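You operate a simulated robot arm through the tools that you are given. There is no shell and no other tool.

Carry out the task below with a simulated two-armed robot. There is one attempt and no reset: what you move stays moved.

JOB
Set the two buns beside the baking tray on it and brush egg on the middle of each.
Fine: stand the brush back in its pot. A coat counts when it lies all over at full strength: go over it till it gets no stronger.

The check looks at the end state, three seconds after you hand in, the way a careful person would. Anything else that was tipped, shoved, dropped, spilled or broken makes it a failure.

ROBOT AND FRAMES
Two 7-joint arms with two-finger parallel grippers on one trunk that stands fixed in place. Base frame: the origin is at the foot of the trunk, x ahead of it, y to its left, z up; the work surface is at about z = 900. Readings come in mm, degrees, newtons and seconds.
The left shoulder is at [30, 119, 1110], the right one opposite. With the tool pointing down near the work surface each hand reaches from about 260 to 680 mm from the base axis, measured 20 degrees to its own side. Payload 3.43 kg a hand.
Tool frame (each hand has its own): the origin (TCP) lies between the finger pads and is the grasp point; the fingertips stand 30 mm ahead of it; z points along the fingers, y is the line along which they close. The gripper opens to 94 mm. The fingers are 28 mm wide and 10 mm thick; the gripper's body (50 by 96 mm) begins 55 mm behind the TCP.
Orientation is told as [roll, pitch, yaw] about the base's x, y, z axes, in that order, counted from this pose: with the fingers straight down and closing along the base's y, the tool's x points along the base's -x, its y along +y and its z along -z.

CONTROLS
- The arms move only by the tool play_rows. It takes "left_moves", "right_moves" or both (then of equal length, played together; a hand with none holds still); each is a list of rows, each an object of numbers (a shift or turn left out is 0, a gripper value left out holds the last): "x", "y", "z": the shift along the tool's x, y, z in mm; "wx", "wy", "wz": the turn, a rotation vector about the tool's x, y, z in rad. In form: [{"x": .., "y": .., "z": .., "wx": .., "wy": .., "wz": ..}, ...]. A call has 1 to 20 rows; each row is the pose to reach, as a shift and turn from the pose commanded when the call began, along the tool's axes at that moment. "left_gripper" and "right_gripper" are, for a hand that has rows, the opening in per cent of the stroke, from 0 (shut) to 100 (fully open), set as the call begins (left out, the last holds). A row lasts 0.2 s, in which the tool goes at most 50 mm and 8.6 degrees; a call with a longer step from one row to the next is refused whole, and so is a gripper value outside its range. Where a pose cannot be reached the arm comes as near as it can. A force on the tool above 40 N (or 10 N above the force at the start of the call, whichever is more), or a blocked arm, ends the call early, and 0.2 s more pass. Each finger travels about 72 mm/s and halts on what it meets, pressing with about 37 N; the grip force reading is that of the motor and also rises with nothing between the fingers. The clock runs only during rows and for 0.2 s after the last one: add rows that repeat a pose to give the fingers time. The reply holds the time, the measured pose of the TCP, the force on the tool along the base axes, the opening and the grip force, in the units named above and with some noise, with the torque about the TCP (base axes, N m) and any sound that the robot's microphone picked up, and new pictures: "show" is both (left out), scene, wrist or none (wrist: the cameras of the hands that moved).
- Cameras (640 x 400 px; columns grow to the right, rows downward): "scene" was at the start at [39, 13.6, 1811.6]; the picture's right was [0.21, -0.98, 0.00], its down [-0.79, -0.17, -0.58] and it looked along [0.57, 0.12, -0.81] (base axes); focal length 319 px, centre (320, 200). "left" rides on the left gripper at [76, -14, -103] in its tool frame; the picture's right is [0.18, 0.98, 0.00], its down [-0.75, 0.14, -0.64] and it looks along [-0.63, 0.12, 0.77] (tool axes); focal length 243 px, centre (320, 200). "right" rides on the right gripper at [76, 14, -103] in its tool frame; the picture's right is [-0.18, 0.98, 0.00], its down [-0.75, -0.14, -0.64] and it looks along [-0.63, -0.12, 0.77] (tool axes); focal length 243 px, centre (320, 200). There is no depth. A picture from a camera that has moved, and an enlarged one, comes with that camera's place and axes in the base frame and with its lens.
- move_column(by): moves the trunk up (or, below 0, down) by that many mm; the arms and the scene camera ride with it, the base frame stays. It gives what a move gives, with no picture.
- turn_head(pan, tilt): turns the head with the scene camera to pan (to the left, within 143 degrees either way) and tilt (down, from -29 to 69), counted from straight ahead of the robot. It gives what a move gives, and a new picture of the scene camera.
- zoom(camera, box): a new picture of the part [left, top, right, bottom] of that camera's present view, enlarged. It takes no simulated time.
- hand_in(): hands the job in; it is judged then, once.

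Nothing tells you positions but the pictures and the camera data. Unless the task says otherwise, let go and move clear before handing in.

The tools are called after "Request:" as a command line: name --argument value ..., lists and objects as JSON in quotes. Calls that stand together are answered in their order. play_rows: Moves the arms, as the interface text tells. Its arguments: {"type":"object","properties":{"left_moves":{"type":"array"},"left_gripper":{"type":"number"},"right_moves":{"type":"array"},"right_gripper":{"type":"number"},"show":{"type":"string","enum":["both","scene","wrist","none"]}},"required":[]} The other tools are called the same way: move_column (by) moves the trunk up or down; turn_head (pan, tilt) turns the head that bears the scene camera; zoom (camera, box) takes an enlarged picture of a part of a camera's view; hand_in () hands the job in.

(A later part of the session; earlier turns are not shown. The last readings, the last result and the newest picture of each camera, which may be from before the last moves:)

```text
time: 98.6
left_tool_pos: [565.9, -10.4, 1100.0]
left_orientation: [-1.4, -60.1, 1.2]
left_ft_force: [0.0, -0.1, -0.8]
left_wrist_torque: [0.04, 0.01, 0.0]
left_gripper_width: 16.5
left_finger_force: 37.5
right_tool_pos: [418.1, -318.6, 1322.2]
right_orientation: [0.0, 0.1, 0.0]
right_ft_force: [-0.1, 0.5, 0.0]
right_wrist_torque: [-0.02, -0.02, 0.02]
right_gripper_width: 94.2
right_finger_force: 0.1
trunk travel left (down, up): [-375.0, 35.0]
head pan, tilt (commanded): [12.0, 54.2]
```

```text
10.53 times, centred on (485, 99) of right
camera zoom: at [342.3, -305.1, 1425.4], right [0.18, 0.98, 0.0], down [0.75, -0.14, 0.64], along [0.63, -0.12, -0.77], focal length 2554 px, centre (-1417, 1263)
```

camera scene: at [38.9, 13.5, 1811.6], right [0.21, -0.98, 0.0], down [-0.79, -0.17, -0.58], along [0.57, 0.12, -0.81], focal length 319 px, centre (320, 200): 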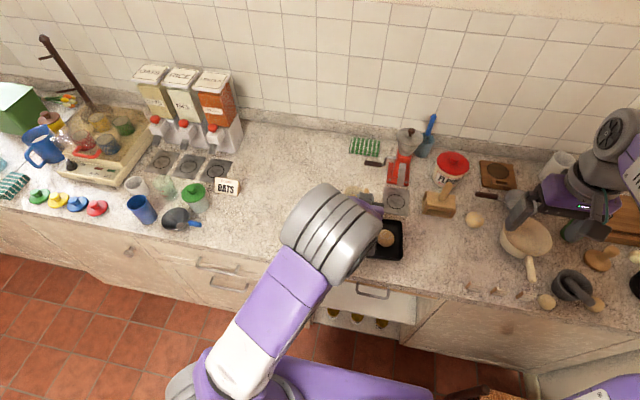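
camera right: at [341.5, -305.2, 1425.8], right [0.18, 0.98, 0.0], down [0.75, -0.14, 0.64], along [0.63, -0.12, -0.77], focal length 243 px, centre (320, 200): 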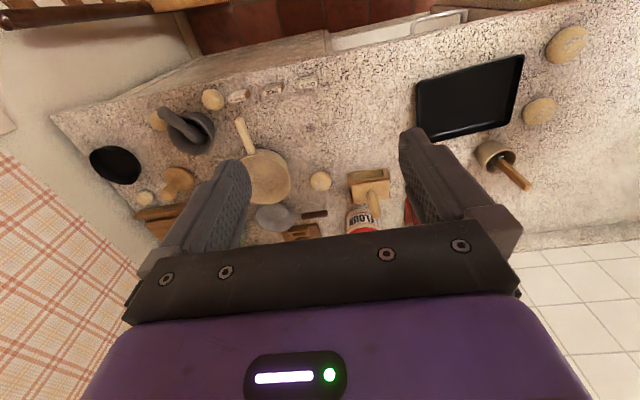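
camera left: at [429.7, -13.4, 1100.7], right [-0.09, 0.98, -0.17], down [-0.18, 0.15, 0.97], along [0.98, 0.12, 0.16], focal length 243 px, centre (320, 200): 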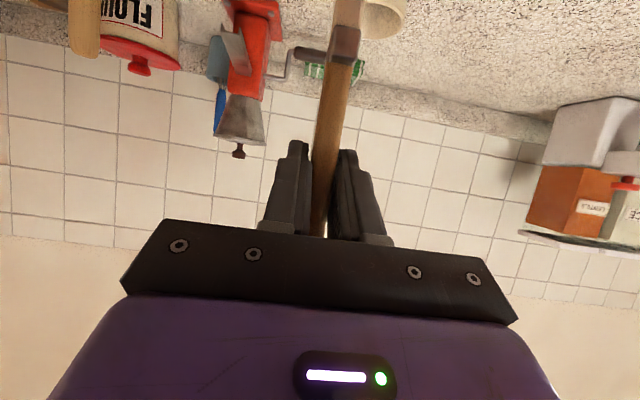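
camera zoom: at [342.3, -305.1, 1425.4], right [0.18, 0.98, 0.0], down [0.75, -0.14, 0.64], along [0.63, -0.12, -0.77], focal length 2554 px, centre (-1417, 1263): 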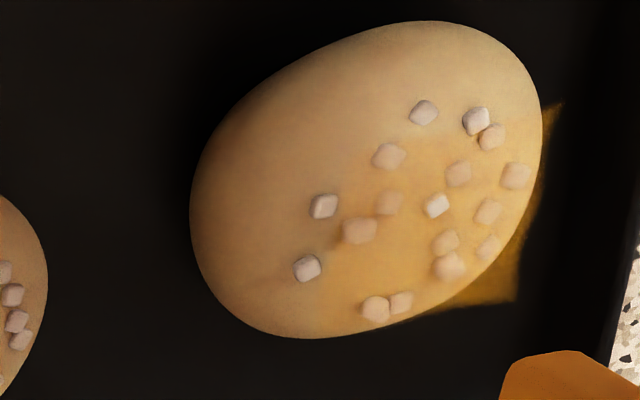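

From this angle the coat appears to lie as a flat sheet at the bun's top, so the tint looks shifted. I go back to the pot for more egg and use the scene camera's higher view to judge coverage.

Request:
play_rows --left_moves '[{"x": -6, "y": 5, "z": 10}, {"x": -15, "y": 12, "z": 26}, {"x": -26, "y": 21, "z": 45}, {"x": -37, "y": 30, "z": 64}, {"x": -48, "y": 39, "z": 83}, {"x": -57, "y": 46, "z": 98.5}, {"x": -62, "y": 50, "z": 107.4}, {"x": -62, "y": 50, "z": 107.4}]' --show "none"

Request:
zoom --camera "scene" --box '[335, 210, 415, 260]'

Request:
zoom --camera "right" --box '[470, 110, 590, 200]'

```text
time: 100.4
left_tool_pos: [689.8, 39.1, 1096.4]
left_orientation: [-1.3, -60.0, 1.2]
left_ft_force: [0.4, -0.9, -0.5]
left_wrist_torque: [0.0, 0.0, 0.0]
left_gripper_width: 16.1
left_finger_force: 36.8
right_tool_pos: [418.4, -319.9, 1322.4]
right_orientation: [0.0, 0.0, -0.1]
right_ft_force: [0.2, -0.8, -0.2]
right_wrist_torque: [0.0, -0.02, 0.03]
right_gripper_width: 94.0
right_finger_force: 0.2
trunk travel left (down, up): [-375.0, 35.0]
head pan, tilt (commanded): [12.0, 54.2]
```

```text
8.00 times, centred on (375, 235) of scene
camera zoom: at [38.9, 13.6, 1811.6], right [0.21, -0.98, 0.0], down [-0.79, -0.17, -0.58], along [0.57, 0.12, -0.81], focal length 2549 px, centre (-120, -80)
```

zoom: 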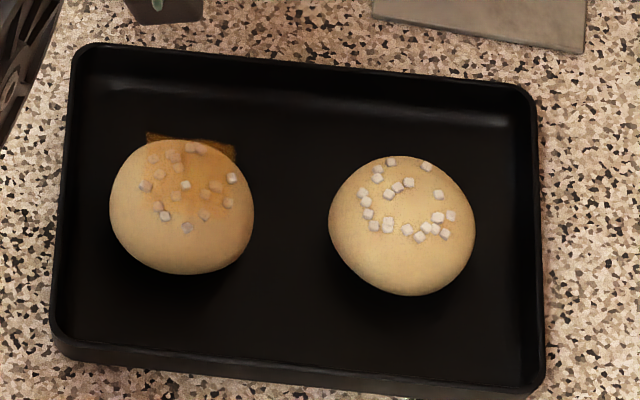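

```text
4.44 times, centred on (530, 155) of right
camera zoom: at [341.9, -305.1, 1425.6], right [0.18, 0.98, 0.0], down [0.75, -0.14, 0.64], along [0.63, -0.12, -0.77], focal length 1078 px, centre (-613, 400)
```

zoom: 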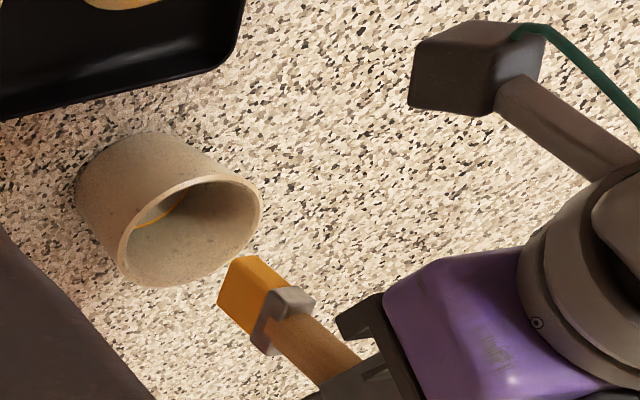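

The scene view is excellent: the coat is a 35 mm square on the left bun's top, stronger on the far (+x) side and weak on the near side. I re-dip the brush now.

Request:
play_rows --left_moves '[{"x": 8.7, "z": 5}, {"x": 26, "z": 15}, {"x": 43.3, "z": 25, "y": 0.5}, {"x": 58, "z": 33.5, "y": 0.8}, {"x": 66, "z": 38, "y": 1}, {"x": 69.3, "z": 40, "y": 1}, {"x": 69.3, "z": 40, "y": 4}, {"x": 69.3, "z": 40, "y": 5}, {"x": 69.3, "z": 40, "y": 1}, {"x": 69.3, "z": 40, "y": -3}, {"x": 69.3, "z": 40, "y": -3}, {"x": 69.3, "z": 40, "y": 1}, {"x": 69.3, "z": 40, "y": 1}, {"x": 60, "z": 34.6, "y": 1}, {"x": 45, "z": 26, "y": 0.7}, {"x": 30, "z": 17.3, "y": 0.5}, {"x": 14, "z": 8}, {"x": 0, "z": 0}, {"x": 0, "z": 0}, {"x": 0, "z": 0}]' --show "none"

Request:
zoom --camera "right" --box '[490, 130, 590, 210]'

```text
time: 104.6
left_tool_pos: [690.8, 36.5, 1098.4]
left_orientation: [-1.4, -60.0, 1.2]
left_ft_force: [-0.5, 0.0, 0.6]
left_wrist_torque: [-0.02, 0.02, -0.02]
left_gripper_width: 16.4
left_finger_force: 36.7
right_tool_pos: [417.2, -318.2, 1321.9]
right_orientation: [0.1, 0.1, 0.1]
right_ft_force: [-0.1, 0.0, 0.4]
right_wrist_torque: [0.0, -0.01, 0.0]
right_gripper_width: 94.2
right_finger_force: 0.0
trunk travel left (down, up): [-375.0, 35.0]
head pan, tilt (commanded): [12.0, 54.2]
```

```text
5.00 times, centred on (540, 170) of right
camera zoom: at [341.9, -305.2, 1425.5], right [0.18, 0.98, 0.0], down [0.75, -0.14, 0.64], along [0.63, -0.12, -0.77], focal length 1213 px, centre (-780, 350)
```

zoom: 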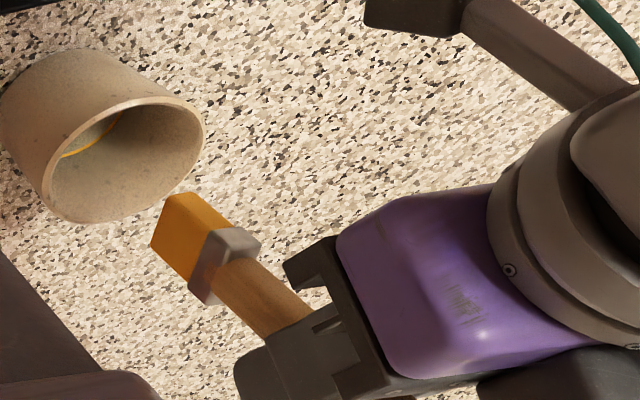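

Freshly loaded, and the pot hasn't moved. The tip is about 5 mm ahead of the grasp point, so I aim further back and stroke lightly toward -y over the near side of the left bun.

Request:
play_rows --left_moves '[{"x": 12, "z": -21, "y": -4.5}, {"x": 28, "z": -48, "y": -10}, {"x": 45, "z": -78, "y": -16.5}, {"x": 62, "z": -107, "y": -22.5}, {"x": 73.9, "z": -128, "y": -26.8}, {"x": 94, "z": -116.5, "y": -26.8}, {"x": 112.9, "z": -105.5, "y": -26.8}, {"x": 122, "z": -100.2, "y": -26.8}, {"x": 124.4, "z": -98.85, "y": -26.8}, {"x": 124.4, "z": -98.85, "y": -26.8}, {"x": 124.4, "z": -98.85, "y": -29.8}, {"x": 124.4, "z": -98.85, "y": -32.8}, {"x": 124.4, "z": -98.85, "y": -35.8}, {"x": 124.4, "z": -98.85, "y": -38.8}, {"x": 124.4, "z": -98.85, "y": -41.8}, {"x": 124.4, "z": -98.85, "y": -44.8}, {"x": 124.4, "z": -98.85, "y": -46.8}]' --show "none"

Request:
zoom --camera "right" --box '[440, 50, 540, 130]'

```text
time: 108.2
left_tool_pos: [542.8, -9.5, 1041.0]
left_orientation: [-1.5, -59.9, 1.2]
left_ft_force: [-0.5, 1.4, 2.8]
left_wrist_torque: [0.13, -0.05, 0.02]
left_gripper_width: 16.4
left_finger_force: 37.2
right_tool_pos: [417.2, -319.0, 1323.5]
right_orientation: [0.0, 0.0, 0.0]
right_ft_force: [0.3, -0.4, 0.4]
right_wrist_torque: [-0.01, 0.01, 0.0]
right_gripper_width: 93.9
right_finger_force: 0.0
trunk travel left (down, up): [-375.0, 35.0]
head pan, tilt (commanded): [12.0, 54.2]
```

```text
5.00 times, centred on (490, 90) of right
camera zoom: at [341.7, -304.9, 1425.6], right [0.18, 0.98, 0.0], down [0.75, -0.14, 0.64], along [0.63, -0.12, -0.77], focal length 1213 px, centre (-530, 750)
```

zoom: 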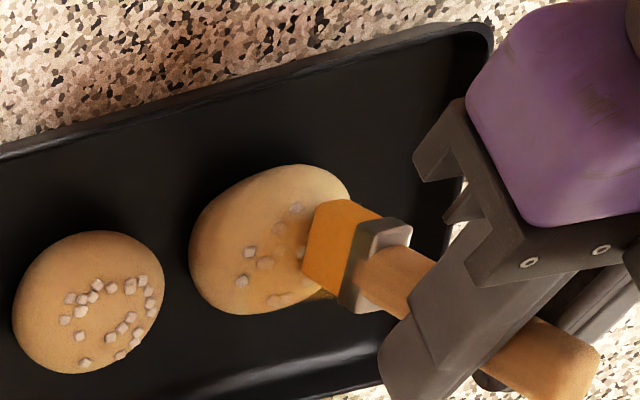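

The bun rides along with the brush, so strokes act as dabs. I switch to a grid of straight dabs over the bun, now at about (554, -16), starting with the +y column.

Request:
play_rows --left_moves '[{"x": -5.2, "z": -3}, {"x": -4.05, "z": -5, "y": 5}, {"x": 1.75, "z": -1.65, "y": 5}, {"x": 1.75, "z": -1.65, "y": 5}, {"x": 1.75, "z": -1.65, "y": 5}, {"x": 1.75, "z": -1.65, "y": 5}, {"x": 1.75, "z": -1.65, "y": 5}, {"x": -4.05, "z": -5, "y": 5}, {"x": -8.55, "z": 2.8, "y": 5}, {"x": -2.75, "z": 6.15, "y": 5}, {"x": -2.75, "z": 6.15, "y": 5}, {"x": -2.75, "z": 6.15, "y": 5}, {"x": -2.75, "z": 6.15, "y": 5}, {"x": -8.55, "z": 2.8, "y": 5}, {"x": -13.05, "z": 10.6, "y": 5}, {"x": -7.25, "z": 13.95, "y": 5}, {"x": -7.25, "z": 13.95, "y": 5}, {"x": -7.25, "z": 13.95, "y": 5}, {"x": -7.25, "z": 13.95, "y": 5}]' --show "none"

Request:
zoom --camera "right" --box '[440, 50, 540, 130]'

```text
time: 112.2
left_tool_pos: [557.1, -3.0, 1040.4]
left_orientation: [-1.4, -60.1, 1.2]
left_ft_force: [-0.1, 0.1, 3.2]
left_wrist_torque: [0.0, -0.07, 0.01]
left_gripper_width: 16.2
left_finger_force: 36.8
right_tool_pos: [416.9, -319.6, 1323.3]
right_orientation: [0.1, 0.0, 0.1]
right_ft_force: [-0.4, -0.3, -0.1]
right_wrist_torque: [0.0, 0.01, 0.0]
right_gripper_width: 94.0
right_finger_force: 0.0
trunk travel left (down, up): [-375.0, 35.0]
head pan, tilt (commanded): [12.0, 54.2]
```

```text
5.00 times, centred on (490, 90) of right
camera zoom: at [341.8, -305.0, 1425.6], right [0.18, 0.98, 0.0], down [0.75, -0.14, 0.64], along [0.63, -0.12, -0.77], focal length 1213 px, centre (-530, 750)
```

zoom: 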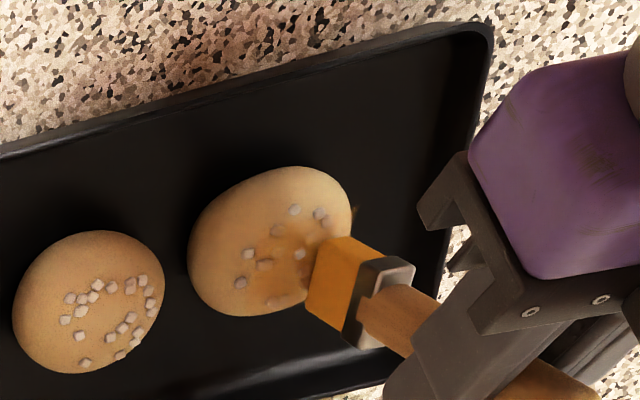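

The grid works without shifting the bun, at about 3 N a dab. I continue with the middle column.

Request:
play_rows --left_moves '[{"x": -5.8, "z": -3.35}, {"x": -5.8, "z": -3.35, "y": -11}, {"x": -0.17, "z": -0.1, "y": -11}, {"x": -0.17, "z": -0.1, "y": -11}, {"x": -0.17, "z": -0.1, "y": -11}, {"x": -0.17, "z": -0.1, "y": -11}, {"x": -5.8, "z": -3.35, "y": -11}, {"x": -1.3, "z": -11.15, "y": -11}, {"x": 4.33, "z": -7.9, "y": -11}, {"x": 4.33, "z": -7.9, "y": -11}, {"x": 4.33, "z": -7.9, "y": -11}, {"x": 4.33, "z": -7.9, "y": -11}, {"x": -1.3, "z": -11.15, "y": -11}, {"x": 3.2, "z": -18.95, "y": -11}, {"x": 8.83, "z": -15.7, "y": -11}, {"x": 8.83, "z": -15.7, "y": -11}, {"x": 8.83, "z": -15.7, "y": -11}, {"x": 8.83, "z": -15.7, "y": -11}]' --show "none"

Request:
zoom --camera "right" --box '[440, 50, 540, 130]'

```text
time: 116.0
left_tool_pos: [540.6, -16.2, 1041.2]
left_orientation: [-1.4, -60.0, 1.2]
left_ft_force: [-0.3, -0.1, 2.9]
left_wrist_torque: [-0.02, -0.08, -0.02]
left_gripper_width: 16.0
left_finger_force: 37.0
right_tool_pos: [417.5, -318.6, 1322.2]
right_orientation: [0.0, -0.1, 0.0]
right_ft_force: [0.4, 0.3, 0.7]
right_wrist_torque: [0.01, 0.01, 0.02]
right_gripper_width: 93.5
right_finger_force: 0.0
trunk travel left (down, up): [-375.0, 35.0]
head pan, tilt (commanded): [12.0, 54.2]
```

```text
5.00 times, centred on (490, 90) of right
camera zoom: at [341.8, -305.1, 1425.6], right [0.18, 0.98, 0.0], down [0.75, -0.14, 0.64], along [0.63, -0.12, -0.77], focal length 1213 px, centre (-530, 750)
```

zoom: 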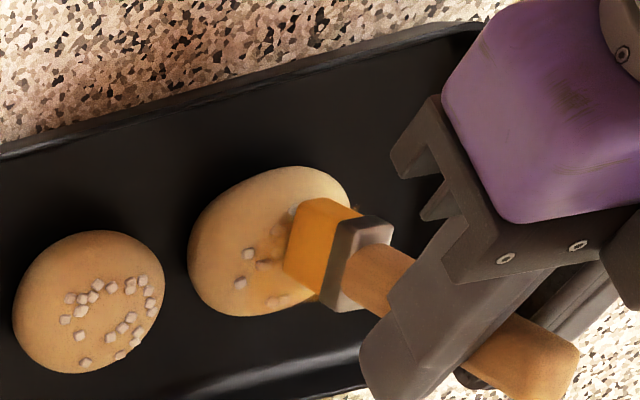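

Now the -y column in the same way.

Request:
play_rows --left_moves '[{"x": -5.2, "z": -3}, {"x": -5.2, "z": -3, "y": -11}, {"x": 0.43, "z": 0.25, "y": -11}, {"x": 0.43, "z": 0.25, "y": -11}, {"x": 0.43, "z": 0.25, "y": -11}, {"x": 0.43, "z": 0.25, "y": -11}, {"x": -5.2, "z": -3, "y": -11}, {"x": -9.7, "z": 4.8, "y": -11}, {"x": -4.07, "z": 8.05, "y": -11}, {"x": -4.07, "z": 8.05, "y": -11}, {"x": -4.07, "z": 8.05, "y": -11}, {"x": -4.07, "z": 8.05, "y": -11}, {"x": -9.7, "z": 4.8, "y": -11}, {"x": -14.2, "z": 12.6, "y": -11}, {"x": -8.57, "z": 15.85, "y": -11}, {"x": -8.57, "z": 15.85, "y": -11}, {"x": -8.57, "z": 15.85, "y": -11}, {"x": -8.57, "z": 15.85, "y": -11}]' --show "none"

Request:
zoom --camera "right" --box '[440, 50, 540, 130]'

```text
time: 119.8
left_tool_pos: [557.3, -25.4, 1040.9]
left_orientation: [-1.4, -60.0, 1.2]
left_ft_force: [0.3, 0.2, 0.0]
left_wrist_torque: [-0.03, -0.03, -0.01]
left_gripper_width: 16.1
left_finger_force: 37.0
right_tool_pos: [417.8, -318.7, 1321.8]
right_orientation: [0.0, 0.0, 0.0]
right_ft_force: [-0.2, 0.4, 0.1]
right_wrist_torque: [0.0, -0.01, 0.03]
right_gripper_width: 93.8
right_finger_force: 0.1
trunk travel left (down, up): [-375.0, 35.0]
head pan, tilt (commanded): [12.0, 54.2]
```

```text
5.00 times, centred on (490, 90) of right
camera zoom: at [342.0, -305.1, 1425.5], right [0.18, 0.98, 0.0], down [0.75, -0.14, 0.64], along [0.63, -0.12, -0.77], focal length 1213 px, centre (-530, 750)
```

zoom: 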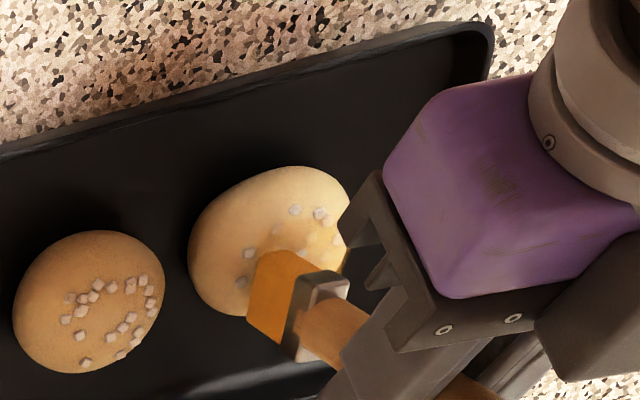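

The last dab shows no force, so the dome is lower there. I lift and move toward the pot to see the coat from the scene camera.

Request:
play_rows --left_moves '[{"x": -17.3, "z": -10}, {"x": -43.3, "z": -25}, {"x": -58, "z": -16, "y": 12}, {"x": -75, "z": 14, "y": 24}, {"x": -92, "z": 43, "y": 38}, {"x": -108, "z": 71, "y": 52}, {"x": -118.5, "z": 85, "y": 64}, {"x": -118.5, "z": 85, "y": 64}]' --show "none"

Request:
zoom --camera "scene" --box '[335, 210, 415, 260]'

Request:
zoom --camera "scene" --box '[343, 219, 375, 239]'

```text
time: 121.6
left_tool_pos: [694.2, 38.9, 1099.5]
left_orientation: [-1.3, -60.1, 1.1]
left_ft_force: [1.1, 0.1, -0.6]
left_wrist_torque: [0.01, -0.02, 0.01]
left_gripper_width: 15.9
left_finger_force: 36.6
right_tool_pos: [417.0, -319.4, 1323.0]
right_orientation: [0.1, 0.0, 0.0]
right_ft_force: [-0.2, -0.2, 0.9]
right_wrist_torque: [0.01, -0.02, 0.0]
right_gripper_width: 93.9
right_finger_force: 0.0
trunk travel left (down, up): [-375.0, 35.0]
head pan, tilt (commanded): [12.0, 54.2]
```

```text
8.00 times, centred on (375, 235) of scene
camera zoom: at [39.0, 13.4, 1811.6], right [0.21, -0.98, 0.0], down [-0.79, -0.17, -0.58], along [0.57, 0.12, -0.81], focal length 2549 px, centre (-120, -80)
```

zoom: 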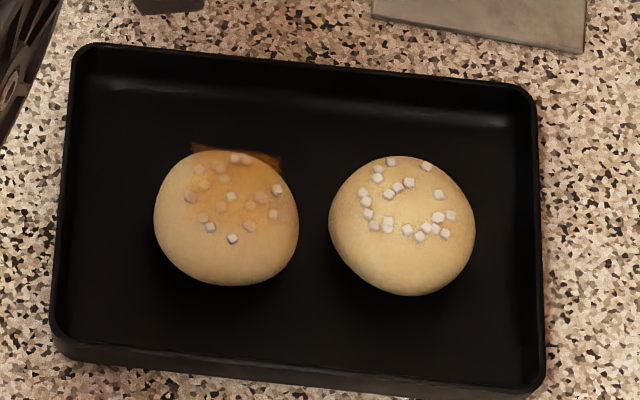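

```text
16.00 times, centred on (359, 229) of scene
camera zoom: at [39.0, 13.4, 1811.6], right [0.21, -0.98, 0.0], down [-0.79, -0.17, -0.58], along [0.57, 0.12, -0.81], focal length 5098 px, centre (-304, -264)
```

zoom: 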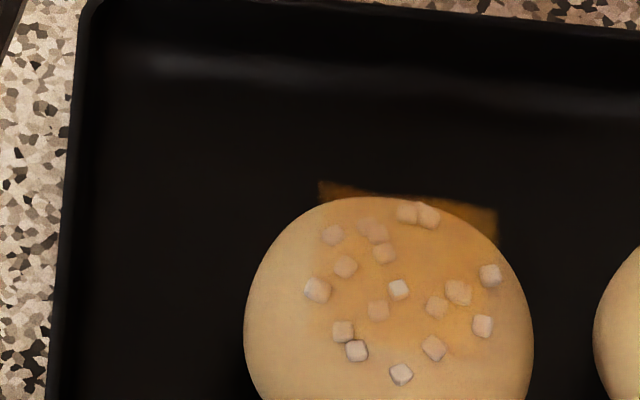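

The coat now spreads over most of the patch and is deeper at the far edge. I re-dip, then try strokes held just above contact so the bun isn't dragged.

Request:
play_rows --left_moves '[{"x": 9, "z": 4.5}, {"x": 26, "z": 14}, {"x": 43.3, "z": 24, "y": 0.5}, {"x": 58, "z": 32, "y": 0.8}, {"x": 67, "z": 37, "y": 1}, {"x": 70.5, "z": 38.95, "y": 1}, {"x": 70.5, "z": 38.95, "y": 4}, {"x": 70.5, "z": 38.95, "y": 5}, {"x": 70.5, "z": 38.95, "y": 1}, {"x": 70.5, "z": 38.95, "y": -3}, {"x": 70.5, "z": 38.95, "y": -3}, {"x": 70.5, "z": 38.95, "y": 1}, {"x": 70.5, "z": 38.95, "y": 1}, {"x": 61, "z": 33.5, "y": 1}, {"x": 46, "z": 25, "y": 0.7}, {"x": 31, "z": 16.3, "y": 0.5}, {"x": 14, "z": 7}, {"x": 0.75, "z": -1.3}, {"x": 0.75, "z": -1.3}, {"x": 0.75, "z": -1.3}]' --show "none"

Request:
zoom --camera "right" --box '[470, 120, 590, 210]'

```text
time: 125.8
left_tool_pos: [689.8, 38.5, 1100.2]
left_orientation: [-1.3, -60.0, 1.2]
left_ft_force: [-0.5, -0.4, 0.2]
left_wrist_torque: [0.01, 0.02, 0.0]
left_gripper_width: 15.9
left_finger_force: 36.8
right_tool_pos: [416.2, -319.4, 1323.6]
right_orientation: [0.1, 0.0, 0.0]
right_ft_force: [-0.2, -0.8, -0.1]
right_wrist_torque: [-0.03, 0.0, 0.01]
right_gripper_width: 94.0
right_finger_force: 0.1
trunk travel left (down, up): [-375.0, 35.0]
head pan, tilt (commanded): [12.0, 54.2]
```

```text
4.44 times, centred on (530, 165) of right
camera zoom: at [341.9, -305.1, 1425.5], right [0.18, 0.98, 0.0], down [0.75, -0.14, 0.64], along [0.63, -0.12, -0.77], focal length 1078 px, centre (-613, 356)
```

zoom: 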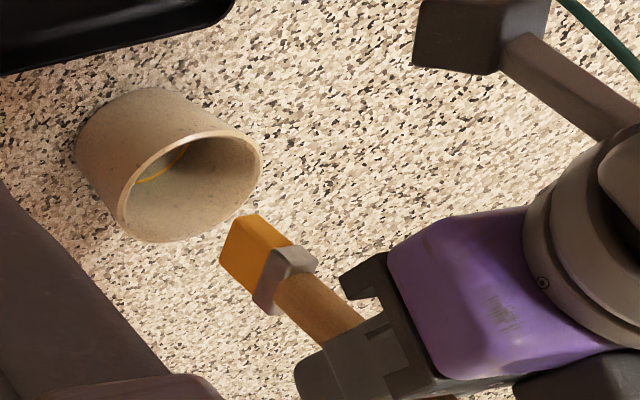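

Loaded again. I go over the left bun with the tip half a millimetre above contact, sweeping along y at two x positions.

Request:
play_rows --left_moves '[{"x": 16, "z": -28, "y": -9}, {"x": 36, "z": -62, "y": -21}, {"x": 56, "z": -97, "y": -33}, {"x": 74.3, "z": -128.7, "y": -43.5}, {"x": 98, "z": -115, "y": -43.5}, {"x": 117.6, "z": -103.7, "y": -43.5}, {"x": 124.7, "z": -99.6, "y": -43.5}, {"x": 124.7, "z": -99.6, "y": -47.5}, {"x": 124.7, "z": -99.6, "y": -51.5}, {"x": 124.7, "z": -99.6, "y": -55.5}, {"x": 124.7, "z": -99.6, "y": -59.5}, {"x": 124.7, "z": -99.6, "y": -63.5}, {"x": 124.7, "z": -99.6, "y": -66}, {"x": 120.7, "z": -92.7, "y": -66}, {"x": 120.7, "z": -92.7, "y": -62}, {"x": 120.7, "z": -92.7, "y": -58}, {"x": 120.7, "z": -92.7, "y": -54}, {"x": 120.7, "z": -92.7, "y": -50}, {"x": 120.7, "z": -92.7, "y": -46}, {"x": 120.7, "z": -92.7, "y": -43.5}]' --show "none"

Request:
zoom --camera "right" --box '[440, 50, 540, 130]'

```text
time: 130.0
left_tool_pos: [548.6, -5.5, 1042.7]
left_orientation: [-1.4, -60.0, 1.3]
left_ft_force: [-0.3, 0.9, -0.7]
left_wrist_torque: [0.01, 0.01, -0.01]
left_gripper_width: 16.2
left_finger_force: 37.2
right_tool_pos: [417.4, -318.3, 1323.0]
right_orientation: [0.1, 0.0, 0.0]
right_ft_force: [0.3, -0.2, -0.3]
right_wrist_torque: [0.0, 0.01, 0.02]
right_gripper_width: 93.9
right_finger_force: 0.0
trunk travel left (down, up): [-375.0, 35.0]
head pan, tilt (commanded): [12.0, 54.2]
```

```text
5.00 times, centred on (490, 90) of right
camera zoom: at [342.0, -305.1, 1425.5], right [0.18, 0.98, 0.0], down [0.75, -0.14, 0.64], along [0.63, -0.12, -0.77], focal length 1213 px, centre (-530, 750)
```

zoom: 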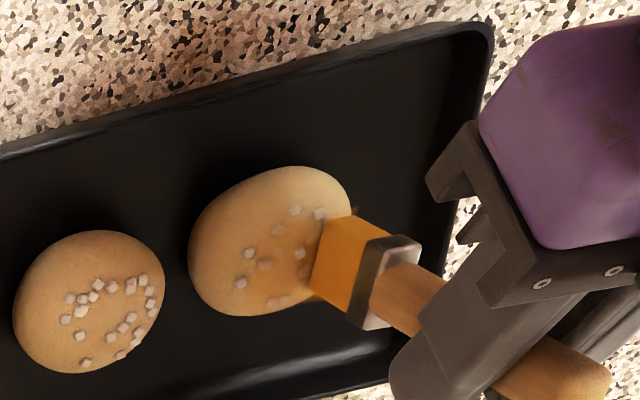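

No force and the bun stayed put. I lift and compare the coat.

Request:
play_rows --left_moves '[{"x": -17.3, "z": -10}, {"x": -43.3, "z": -25}, {"x": -60.6, "z": -35}, {"x": -70, "z": -10, "y": 14}, {"x": -84, "z": 14, "y": 24}, {"x": -84, "z": 14, "y": 24}]' --show "none"

Request:
zoom --camera "right" --box '[455, 80, 515, 118]'

Request:
zoom --camera "scene" --box '[343, 219, 375, 239]'

```text
time: 131.4
left_tool_pos: [603.1, 20.1, 1107.9]
left_orientation: [-1.3, -60.1, 1.1]
left_ft_force: [0.2, 0.0, -0.5]
left_wrist_torque: [0.0, 0.0, -0.05]
left_gripper_width: 16.3
left_finger_force: 37.0
right_tool_pos: [417.3, -319.4, 1322.2]
right_orientation: [0.0, 0.0, 0.0]
right_ft_force: [0.0, 0.3, -0.5]
right_wrist_torque: [-0.04, 0.05, 0.0]
right_gripper_width: 94.0
right_finger_force: 0.0
trunk travel left (down, up): [-375.0, 35.0]
head pan, tilt (commanded): [12.0, 54.2]
```

```text
10.53 times, centred on (485, 99) of right
camera zoom: at [341.8, -305.3, 1425.6], right [0.18, 0.98, 0.0], down [0.75, -0.14, 0.64], along [0.63, -0.12, -0.77], focal length 2554 px, centre (-1417, 1263)
```

zoom: 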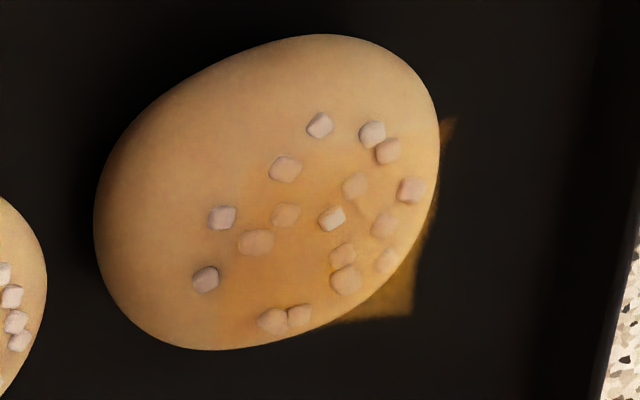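

```text
16.00 times, centred on (359, 229) of scene
camera zoom: at [38.8, 13.4, 1811.6], right [0.21, -0.98, 0.0], down [-0.79, -0.17, -0.58], along [0.57, 0.12, -0.81], focal length 5098 px, centre (-304, -264)
```

zoom: 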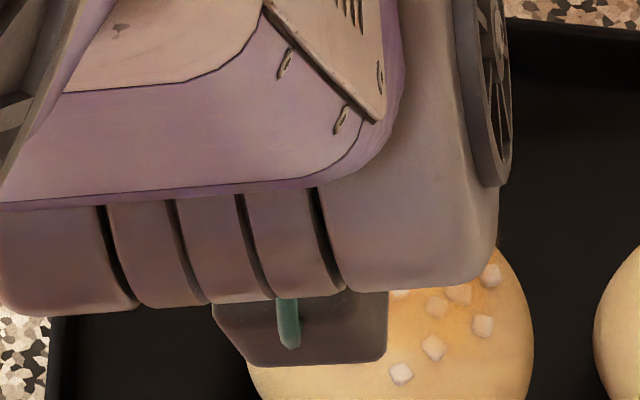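

The coat has spread toward the near and -y sides. I'll zoom in closely on parts of it to judge its strength.

Request:
zoom --camera "right" --box '[474, 88, 500, 112]'

```text
16.00 times, centred on (487, 100) of right
camera zoom: at [341.8, -305.3, 1425.6], right [0.18, 0.98, 0.0], down [0.75, -0.14, 0.64], along [0.63, -0.12, -0.77], focal length 3882 px, centre (-2352, 1800)
```

zoom: 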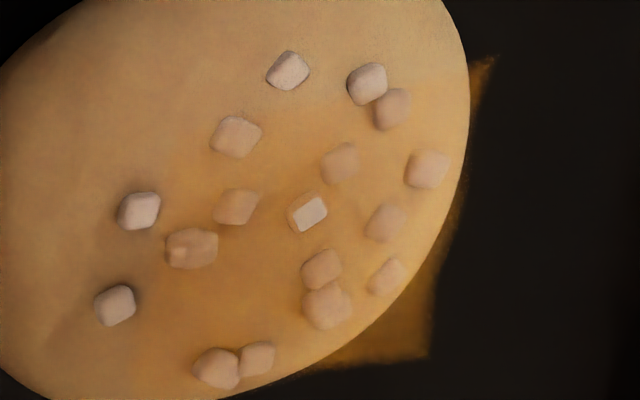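

The strength is still only partial. I test whether a long steady contact at the centre builds the coat.

Request:
play_rows --left_moves '[{"x": 14, "z": -24, "y": -17}, {"x": 27, "z": -46.9, "y": -34.8}, {"x": 52, "z": -32.4, "y": -34.8}, {"x": 77.3, "z": -17.85, "y": -34.8}, {"x": 85.1, "z": -13.35, "y": -34.8}, {"x": 85.1, "z": -13.35, "y": -34.8}, {"x": 85.1, "z": -13.35, "y": -34.8}, {"x": 85.1, "z": -13.35, "y": -34.8}, {"x": 85.1, "z": -13.35, "y": -34.8}, {"x": 85.1, "z": -13.35, "y": -34.8}, {"x": 85.1, "z": -13.35, "y": -34.8}, {"x": 85.1, "z": -13.35, "y": -34.8}, {"x": 85.1, "z": -13.35, "y": -34.8}, {"x": 85.1, "z": -13.35, "y": -34.8}, {"x": 85.1, "z": -13.35, "y": -34.8}, {"x": 85.1, "z": -13.35, "y": -34.8}, {"x": 85.1, "z": -13.35, "y": -34.8}, {"x": 85.1, "z": -13.35, "y": -34.8}, {"x": 85.1, "z": -13.35, "y": -34.8}, {"x": 85.1, "z": -13.35, "y": -34.8}]' --show "none"

Request:
play_rows --left_moves '[{"x": -17.3, "z": -10}, {"x": -43.3, "z": -25}, {"x": -60.6, "z": -35}, {"x": -70, "z": -10, "y": 14}, {"x": -84, "z": 14, "y": 24}, {"x": -84, "z": 14, "y": 34}]' --show "none"

Request:
zoom --camera "right" --box '[474, 88, 500, 112]'

```text
time: 135.6
left_tool_pos: [547.7, -14.8, 1040.6]
left_orientation: [-1.5, -60.0, 1.2]
left_ft_force: [-0.4, 0.9, 9.8]
left_wrist_torque: [-0.05, -0.08, 0.04]
left_gripper_width: 16.3
left_finger_force: 36.7
right_tool_pos: [416.0, -320.4, 1322.8]
right_orientation: [0.1, 0.0, 0.0]
right_ft_force: [-0.3, 0.8, 0.0]
right_wrist_torque: [0.03, -0.01, 0.0]
right_gripper_width: 93.9
right_finger_force: 0.1
trunk travel left (down, up): [-375.0, 35.0]
head pan, tilt (commanded): [12.0, 54.2]
```

```text
time: 137.0
left_tool_pos: [603.8, 19.7, 1105.9]
left_orientation: [-1.4, -60.1, 1.1]
left_ft_force: [-0.8, 0.0, 0.1]
left_wrist_torque: [0.0, -0.02, 0.0]
left_gripper_width: 16.3
left_finger_force: 36.6
right_tool_pos: [416.7, -318.6, 1323.0]
right_orientation: [-0.1, 0.0, 0.0]
right_ft_force: [-0.6, -0.2, 0.0]
right_wrist_torque: [-0.03, 0.01, 0.01]
right_gripper_width: 93.9
right_finger_force: 0.1
trunk travel left (down, up): [-375.0, 35.0]
head pan, tilt (commanded): [12.0, 54.2]
```

```text
16.00 times, centred on (487, 100) of right
camera zoom: at [341.7, -304.6, 1425.7], right [0.18, 0.98, 0.0], down [0.75, -0.14, 0.64], along [0.63, -0.12, -0.77], focal length 3882 px, centre (-2352, 1800)
```

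zoom: 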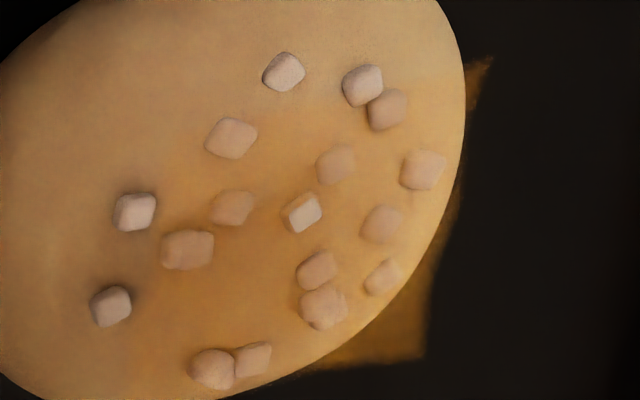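

The centre hardly changed, so it looks saturated; the weak part is the near (-x) edge of the patch. I dab along that edge now, at 13 mm on the near side of the bun's centre.

Request:
play_rows --left_moves '[{"x": 17, "z": -29, "y": -10}, {"x": 33.5, "z": -58, "y": -21}, {"x": 60, "z": -43, "y": -21}, {"x": 84.55, "z": -28.65, "y": -21}, {"x": 90.6, "z": -25.15, "y": -21}, {"x": 90.6, "z": -25.15, "y": -21}, {"x": 90.6, "z": -25.15, "y": -21}, {"x": 84.55, "z": -28.65, "y": -21}, {"x": 84.55, "z": -28.65, "y": -27.5}, {"x": 90.4, "z": -25.3, "y": -27.5}, {"x": 90.4, "z": -25.3, "y": -27.5}, {"x": 90.4, "z": -25.3, "y": -27.5}, {"x": 84.55, "z": -28.65, "y": -27.5}, {"x": 84.55, "z": -28.65, "y": -34}, {"x": 90.2, "z": -25.4, "y": -34}, {"x": 90.2, "z": -25.4, "y": -34}, {"x": 90.2, "z": -25.4, "y": -34}, {"x": 84.55, "z": -28.65, "y": -34}, {"x": 84.55, "z": -28.65, "y": -40.5}, {"x": 90.4, "z": -25.3, "y": -40.5}]' --show "none"

Request:
zoom --camera "right" --box '[440, 50, 540, 130]'

Request:
play_rows --left_moves '[{"x": 0, "z": 0}, {"x": 0, "z": 0}, {"x": -5.8, "z": -3.35}, {"x": -5.8, "z": -3.35, "y": -6.5}, {"x": 0.4, "z": 0.25, "y": -6.5}, {"x": 0.4, "z": 0.25, "y": -6.5}, {"x": 0.4, "z": 0.25, "y": -6.5}, {"x": -5.8, "z": -3.35, "y": -6.5}, {"x": -43.3, "z": -25, "y": -6.5}, {"x": -60.6, "z": -35, "y": -6.5}, {"x": -74, "z": -8, "y": 14}, {"x": -92, "z": 27, "y": 28}, {"x": -92, "z": 27, "y": 40}, {"x": -92, "z": 27, "y": 40}]' --show "none"

Request:
zoom --camera "right" --box '[474, 88, 500, 112]'

```text
time: 141.2
left_tool_pos: [536.9, -24.0, 1040.9]
left_orientation: [-1.4, -60.0, 1.1]
left_ft_force: [0.1, -0.8, 0.5]
left_wrist_torque: [-0.02, -0.01, 0.02]
left_gripper_width: 16.5
left_finger_force: 37.5
right_tool_pos: [419.0, -319.7, 1323.5]
right_orientation: [0.1, 0.0, 0.0]
right_ft_force: [-1.0, -0.1, 0.2]
right_wrist_torque: [0.0, 0.04, -0.02]
right_gripper_width: 94.0
right_finger_force: 0.1
trunk travel left (down, up): [-375.0, 35.0]
head pan, tilt (commanded): [12.0, 54.2]
```

```text
5.00 times, centred on (490, 90) of right
camera zoom: at [342.2, -304.8, 1425.5], right [0.18, 0.98, 0.0], down [0.75, -0.14, 0.64], along [0.63, -0.12, -0.77], focal length 1213 px, centre (-530, 750)
```

zoom: 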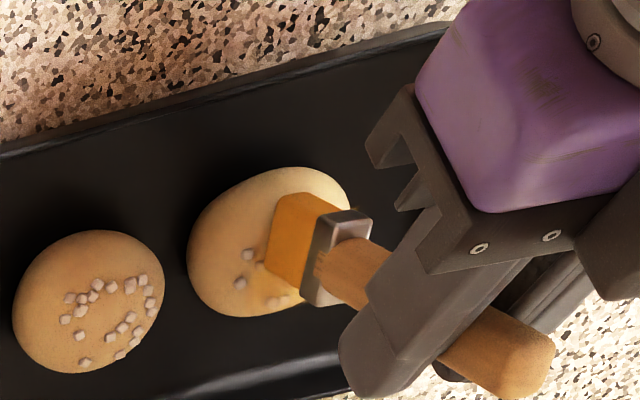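

```text
time: 144.2
left_tool_pos: [606.4, 18.6, 1106.7]
left_orientation: [-1.3, -60.0, 1.2]
left_ft_force: [0.7, 0.0, -0.9]
left_wrist_torque: [-0.01, 0.0, 0.01]
left_gripper_width: 16.1
left_finger_force: 36.3
right_tool_pos: [417.3, -318.7, 1322.2]
right_orientation: [0.0, 0.0, 0.1]
right_ft_force: [0.4, -0.3, -0.9]
right_wrist_torque: [-0.03, 0.03, 0.01]
right_gripper_width: 93.6
right_finger_force: 0.0
trunk travel left (down, up): [-375.0, 35.0]
head pan, tilt (commanded): [12.0, 54.2]
```

```text
16.00 times, centred on (487, 100) of right
camera zoom: at [342.4, -305.3, 1425.4], right [0.18, 0.98, 0.0], down [0.75, -0.14, 0.64], along [0.63, -0.12, -0.77], focal length 3882 px, centre (-2352, 1800)
```

zoom: 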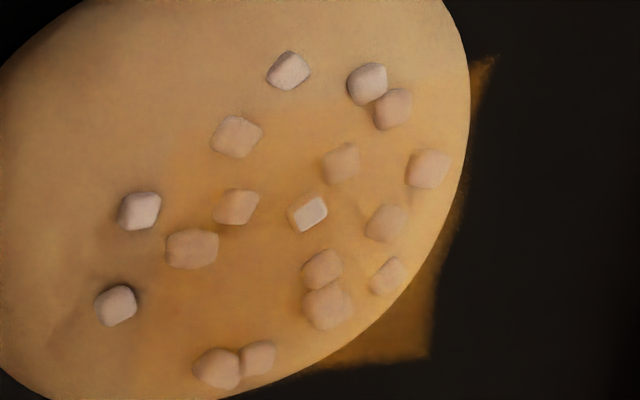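

Progress is slow with dabs. I'll check the bristles' load and the overall coat from above before choosing the next step.

Request:
zoom --camera "right" --box '[480, 90, 580, 170]'

```text
5.00 times, centred on (530, 130) of right
camera zoom: at [342.4, -305.3, 1425.4], right [0.18, 0.98, 0.0], down [0.75, -0.14, 0.64], along [0.63, -0.12, -0.77], focal length 1213 px, centre (-730, 550)
```

zoom: 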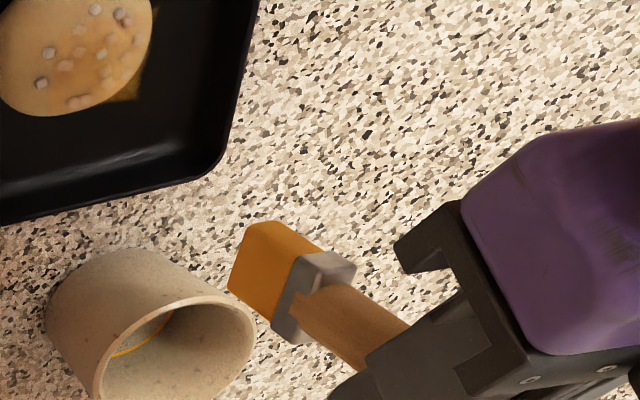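

The bristles are still well loaded. I'll use the bun's tendency to follow: draw it gently toward +y until the tray's side wall holds it, so later strokes can truly slide over it.

Request:
play_rows --left_moves '[{"x": 14, "z": -25, "y": -17}, {"x": 28.4, "z": -49.2, "y": -33.7}, {"x": 55, "z": -34, "y": -33.7}, {"x": 80, "z": -19.4, "y": -33.7}, {"x": 85.7, "z": -16.1, "y": -33.7}, {"x": 85.7, "z": -16.1, "y": -30.7}, {"x": 85.7, "z": -16.1, "y": -27.7}, {"x": 85.7, "z": -16.1, "y": -24.7}, {"x": 85.7, "z": -16.1, "y": -21.7}, {"x": 85.7, "z": -16.1, "y": -18.7}, {"x": 85.7, "z": -16.1, "y": -15.7}, {"x": 85.7, "z": -16.1, "y": -12.7}, {"x": 85.7, "z": -16.1, "y": -9.7}]' --show "none"

Request:
zoom --camera "right" --box '[440, 50, 540, 130]'

```text
time: 147.0
left_tool_pos: [548.5, 7.6, 1038.6]
left_orientation: [-1.4, -60.0, 1.0]
left_ft_force: [0.5, 0.3, -1.0]
left_wrist_torque: [0.02, 0.02, 0.02]
left_gripper_width: 16.1
left_finger_force: 37.0
right_tool_pos: [418.2, -319.8, 1321.7]
right_orientation: [0.0, 0.0, 0.1]
right_ft_force: [0.1, 0.2, -0.6]
right_wrist_torque: [0.04, -0.01, 0.03]
right_gripper_width: 93.9
right_finger_force: 0.0
trunk travel left (down, up): [-375.0, 35.0]
head pan, tilt (commanded): [12.0, 54.2]
```

```text
5.00 times, centred on (490, 90) of right
camera zoom: at [342.1, -305.0, 1425.5], right [0.18, 0.98, 0.0], down [0.75, -0.14, 0.64], along [0.63, -0.12, -0.77], focal length 1213 px, centre (-530, 750)
```

zoom: 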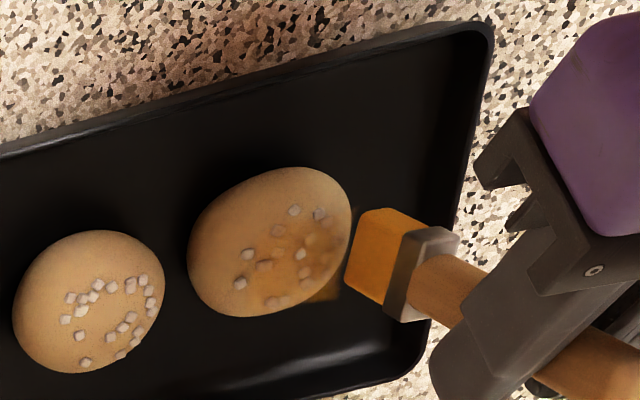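

This outward stroke slid freely while the bun stayed put, so centre-outward strokes are the way. I lift and check its effect.

Request:
play_rows --left_moves '[{"x": -13, "z": -7.5}, {"x": -34.6, "z": -20}, {"x": -52, "z": -30}, {"x": -66, "z": -6}, {"x": -66, "z": -6}]' --show "none"

Request:
zoom --camera "right" --box '[474, 88, 500, 112]'

```text
time: 148.2
left_tool_pos: [574.9, 8.2, 1102.7]
left_orientation: [-1.3, -59.9, 1.2]
left_ft_force: [-0.2, 0.0, -0.2]
left_wrist_torque: [-0.02, 0.04, -0.01]
left_gripper_width: 16.3
left_finger_force: 37.4
right_tool_pos: [416.0, -319.7, 1322.5]
right_orientation: [0.0, 0.0, 0.0]
right_ft_force: [-1.1, 0.1, -0.3]
right_wrist_torque: [0.0, -0.01, -0.01]
right_gripper_width: 93.9
right_finger_force: 0.0
trunk travel left (down, up): [-375.0, 35.0]
head pan, tilt (commanded): [12.0, 54.2]
```

```text
16.00 times, centred on (487, 100) of right
camera zoom: at [341.0, -305.1, 1425.8], right [0.18, 0.98, 0.0], down [0.75, -0.14, 0.64], along [0.63, -0.12, -0.77], focal length 3882 px, centre (-2352, 1800)
```

zoom: 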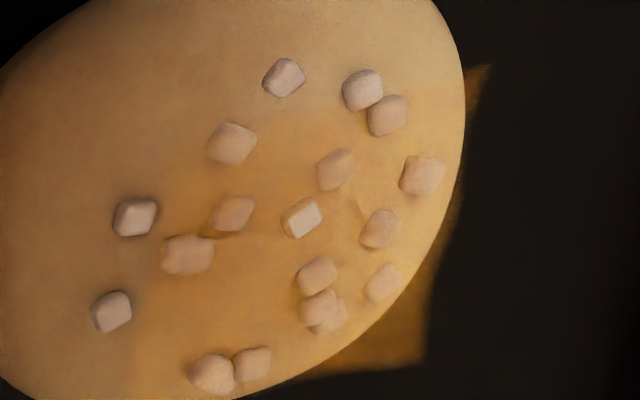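

I continue with centre-outward strokes: first at 10 mm on the near side, both ways along y, then along the middle.

Request:
play_rows --left_moves '[{"x": 30, "z": -25, "y": -12}, {"x": 65.4, "z": -5.45, "y": -24}, {"x": 71.1, "z": -2.15, "y": -24}, {"x": 71.1, "z": -2.15, "y": -27}, {"x": 71.1, "z": -2.15, "y": -30}, {"x": 71.1, "z": -2.15, "y": -33}, {"x": 71.1, "z": -2.15, "y": -36}, {"x": 71.1, "z": -2.15, "y": -39}, {"x": 65.4, "z": -5.45, "y": -39}, {"x": 65.4, "z": -5.45, "y": -24}, {"x": 71.1, "z": -2.15, "y": -24}, {"x": 71.1, "z": -2.15, "y": -21}, {"x": 71.1, "z": -2.15, "y": -18}, {"x": 71.1, "z": -2.15, "y": -15}, {"x": 71.1, "z": -2.15, "y": -12}, {"x": 71.1, "z": -2.15, "y": -9}, {"x": 65.4, "z": -5.45, "y": -9}, {"x": 60.4, "z": 3.2, "y": -24}]' --show "none"

Request:
zoom --camera "right" --box '[440, 50, 540, 130]'

```text
time: 152.0
left_tool_pos: [549.8, -16.5, 1046.3]
left_orientation: [-1.3, -60.0, 1.1]
left_ft_force: [-0.5, -0.3, 0.2]
left_wrist_torque: [-0.01, 0.01, 0.0]
left_gripper_width: 16.0
left_finger_force: 36.4
right_tool_pos: [419.1, -320.3, 1321.3]
right_orientation: [0.2, 0.1, 0.0]
right_ft_force: [-0.7, -1.7, -1.1]
right_wrist_torque: [-0.01, -0.01, 0.01]
right_gripper_width: 94.1
right_finger_force: 0.0
trunk travel left (down, up): [-375.0, 35.0]
head pan, tilt (commanded): [12.0, 54.2]
```

```text
5.00 times, centred on (490, 90) of right
camera zoom: at [342.3, -306.0, 1425.2], right [0.18, 0.98, 0.0], down [0.75, -0.14, 0.64], along [0.63, -0.12, -0.77], focal length 1213 px, centre (-530, 750)
```

zoom: 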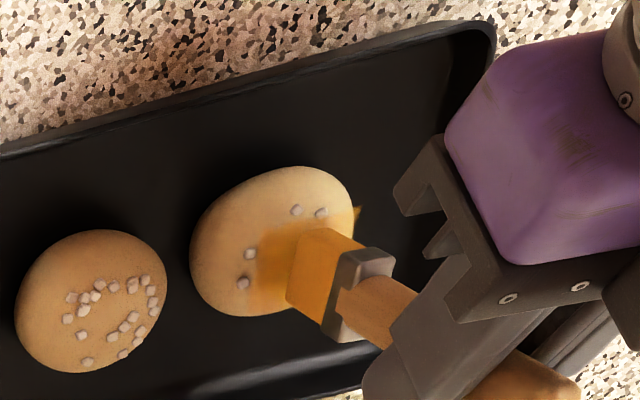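

Sliding strokes deposit a strong amber coat and the bun stays still. I carry on with the middle strip, then the far side.

Request:
play_rows --left_moves '[{"x": 5.7, "z": 3.3}, {"x": 5.7, "z": 3.3, "y": -3}, {"x": 5.7, "z": 3.3, "y": -6}, {"x": 5.7, "z": 3.3, "y": -9}, {"x": 5.7, "z": 3.3, "y": -12}, {"x": 5.7, "z": 3.3, "y": -15}, {"x": 0, "z": 0, "y": -15}, {"x": 0, "z": 0, "y": 0}, {"x": 5.7, "z": 3.3, "y": 0}, {"x": 5.7, "z": 3.3, "y": 3}, {"x": 5.7, "z": 3.3, "y": 6}, {"x": 5.7, "z": 3.3, "y": 9}, {"x": 5.7, "z": 3.3, "y": 12}, {"x": 5.7, "z": 3.3, "y": 15}, {"x": 0, "z": 0, "y": 15}, {"x": -5, "z": 8.66, "y": 0}]' --show "none"

Request:
play_rows --left_moves '[{"x": 5.7, "z": 3.3}, {"x": 5.7, "z": 3.3, "y": -3}, {"x": 5.7, "z": 3.3, "y": -6}, {"x": 5.7, "z": 3.3, "y": -9}, {"x": 5.7, "z": 3.3, "y": -12}, {"x": 5.7, "z": 3.3, "y": -15}, {"x": 0, "z": 0, "y": -15}, {"x": 0, "z": 0, "y": 0}, {"x": 5.7, "z": 3.3, "y": 0}, {"x": 5.7, "z": 3.3, "y": 3}, {"x": 5.7, "z": 3.3, "y": 6}, {"x": 5.7, "z": 3.3, "y": 9}, {"x": 5.7, "z": 3.3, "y": 12}, {"x": 5.7, "z": 3.3, "y": 15}, {"x": 0, "z": 0, "y": 15}, {"x": -30, "z": -17, "y": 15}]' --show "none"

Request:
zoom --camera "right" --box '[440, 50, 540, 130]'

```text
time: 155.4
left_tool_pos: [560.1, -18.2, 1047.7]
left_orientation: [-1.1, -59.9, 1.1]
left_ft_force: [0.5, 0.7, 0.3]
left_wrist_torque: [0.04, 0.03, 0.0]
left_gripper_width: 16.1
left_finger_force: 37.0
right_tool_pos: [418.9, -320.0, 1321.6]
right_orientation: [0.0, 0.0, 0.0]
right_ft_force: [-0.5, -1.0, -0.4]
right_wrist_torque: [0.01, 0.0, -0.01]
right_gripper_width: 94.1
right_finger_force: 0.0
trunk travel left (down, up): [-375.0, 35.0]
head pan, tilt (commanded): [12.0, 54.2]
```

```text
time: 158.8
left_tool_pos: [557.4, -0.9, 1079.7]
left_orientation: [-1.5, -60.0, 1.2]
left_ft_force: [0.1, -0.4, 0.2]
left_wrist_torque: [0.01, -0.01, 0.03]
left_gripper_width: 16.3
left_finger_force: 37.1
right_tool_pos: [416.3, -318.7, 1322.1]
right_orientation: [0.1, 0.0, 0.1]
right_ft_force: [-0.7, 0.2, -0.2]
right_wrist_torque: [0.02, -0.03, 0.02]
right_gripper_width: 94.0
right_finger_force: 0.1
trunk travel left (down, up): [-375.0, 35.0]
head pan, tilt (commanded): [12.0, 54.2]
```

```text
5.00 times, centred on (490, 90) of right
camera zoom: at [340.9, -304.9, 1425.9], right [0.18, 0.98, 0.0], down [0.75, -0.14, 0.64], along [0.63, -0.12, -0.77], focal length 1213 px, centre (-530, 750)
```

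zoom: 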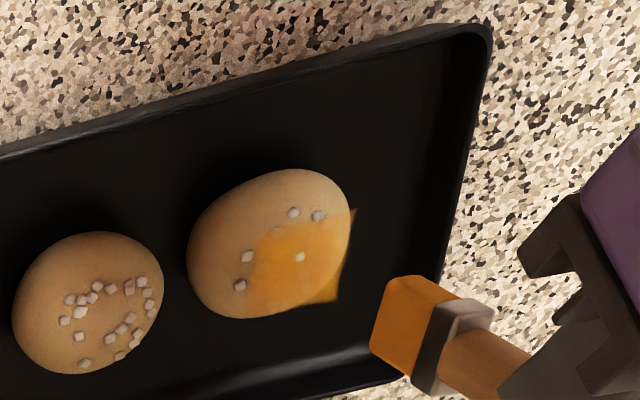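

The coat is now strong over most of the patch. I zoom in to find any weak corner.

Request:
zoom --camera "right" --box '[470, 88, 502, 114]'

```text
15.38 times, centred on (486, 101) of right
camera zoom: at [340.9, -304.9, 1425.9], right [0.18, 0.98, 0.0], down [0.75, -0.14, 0.64], along [0.63, -0.12, -0.77], focal length 3733 px, centre (-2234, 1723)
```

zoom: 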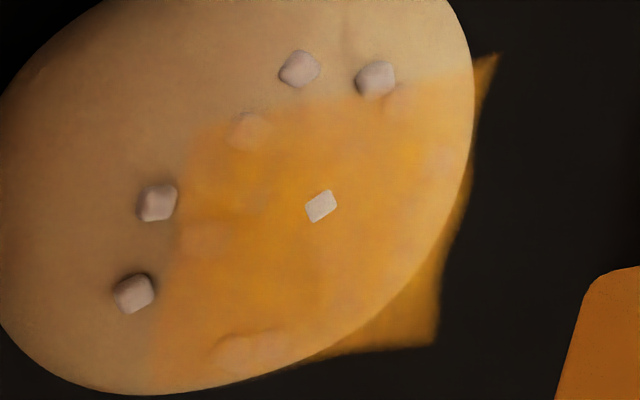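

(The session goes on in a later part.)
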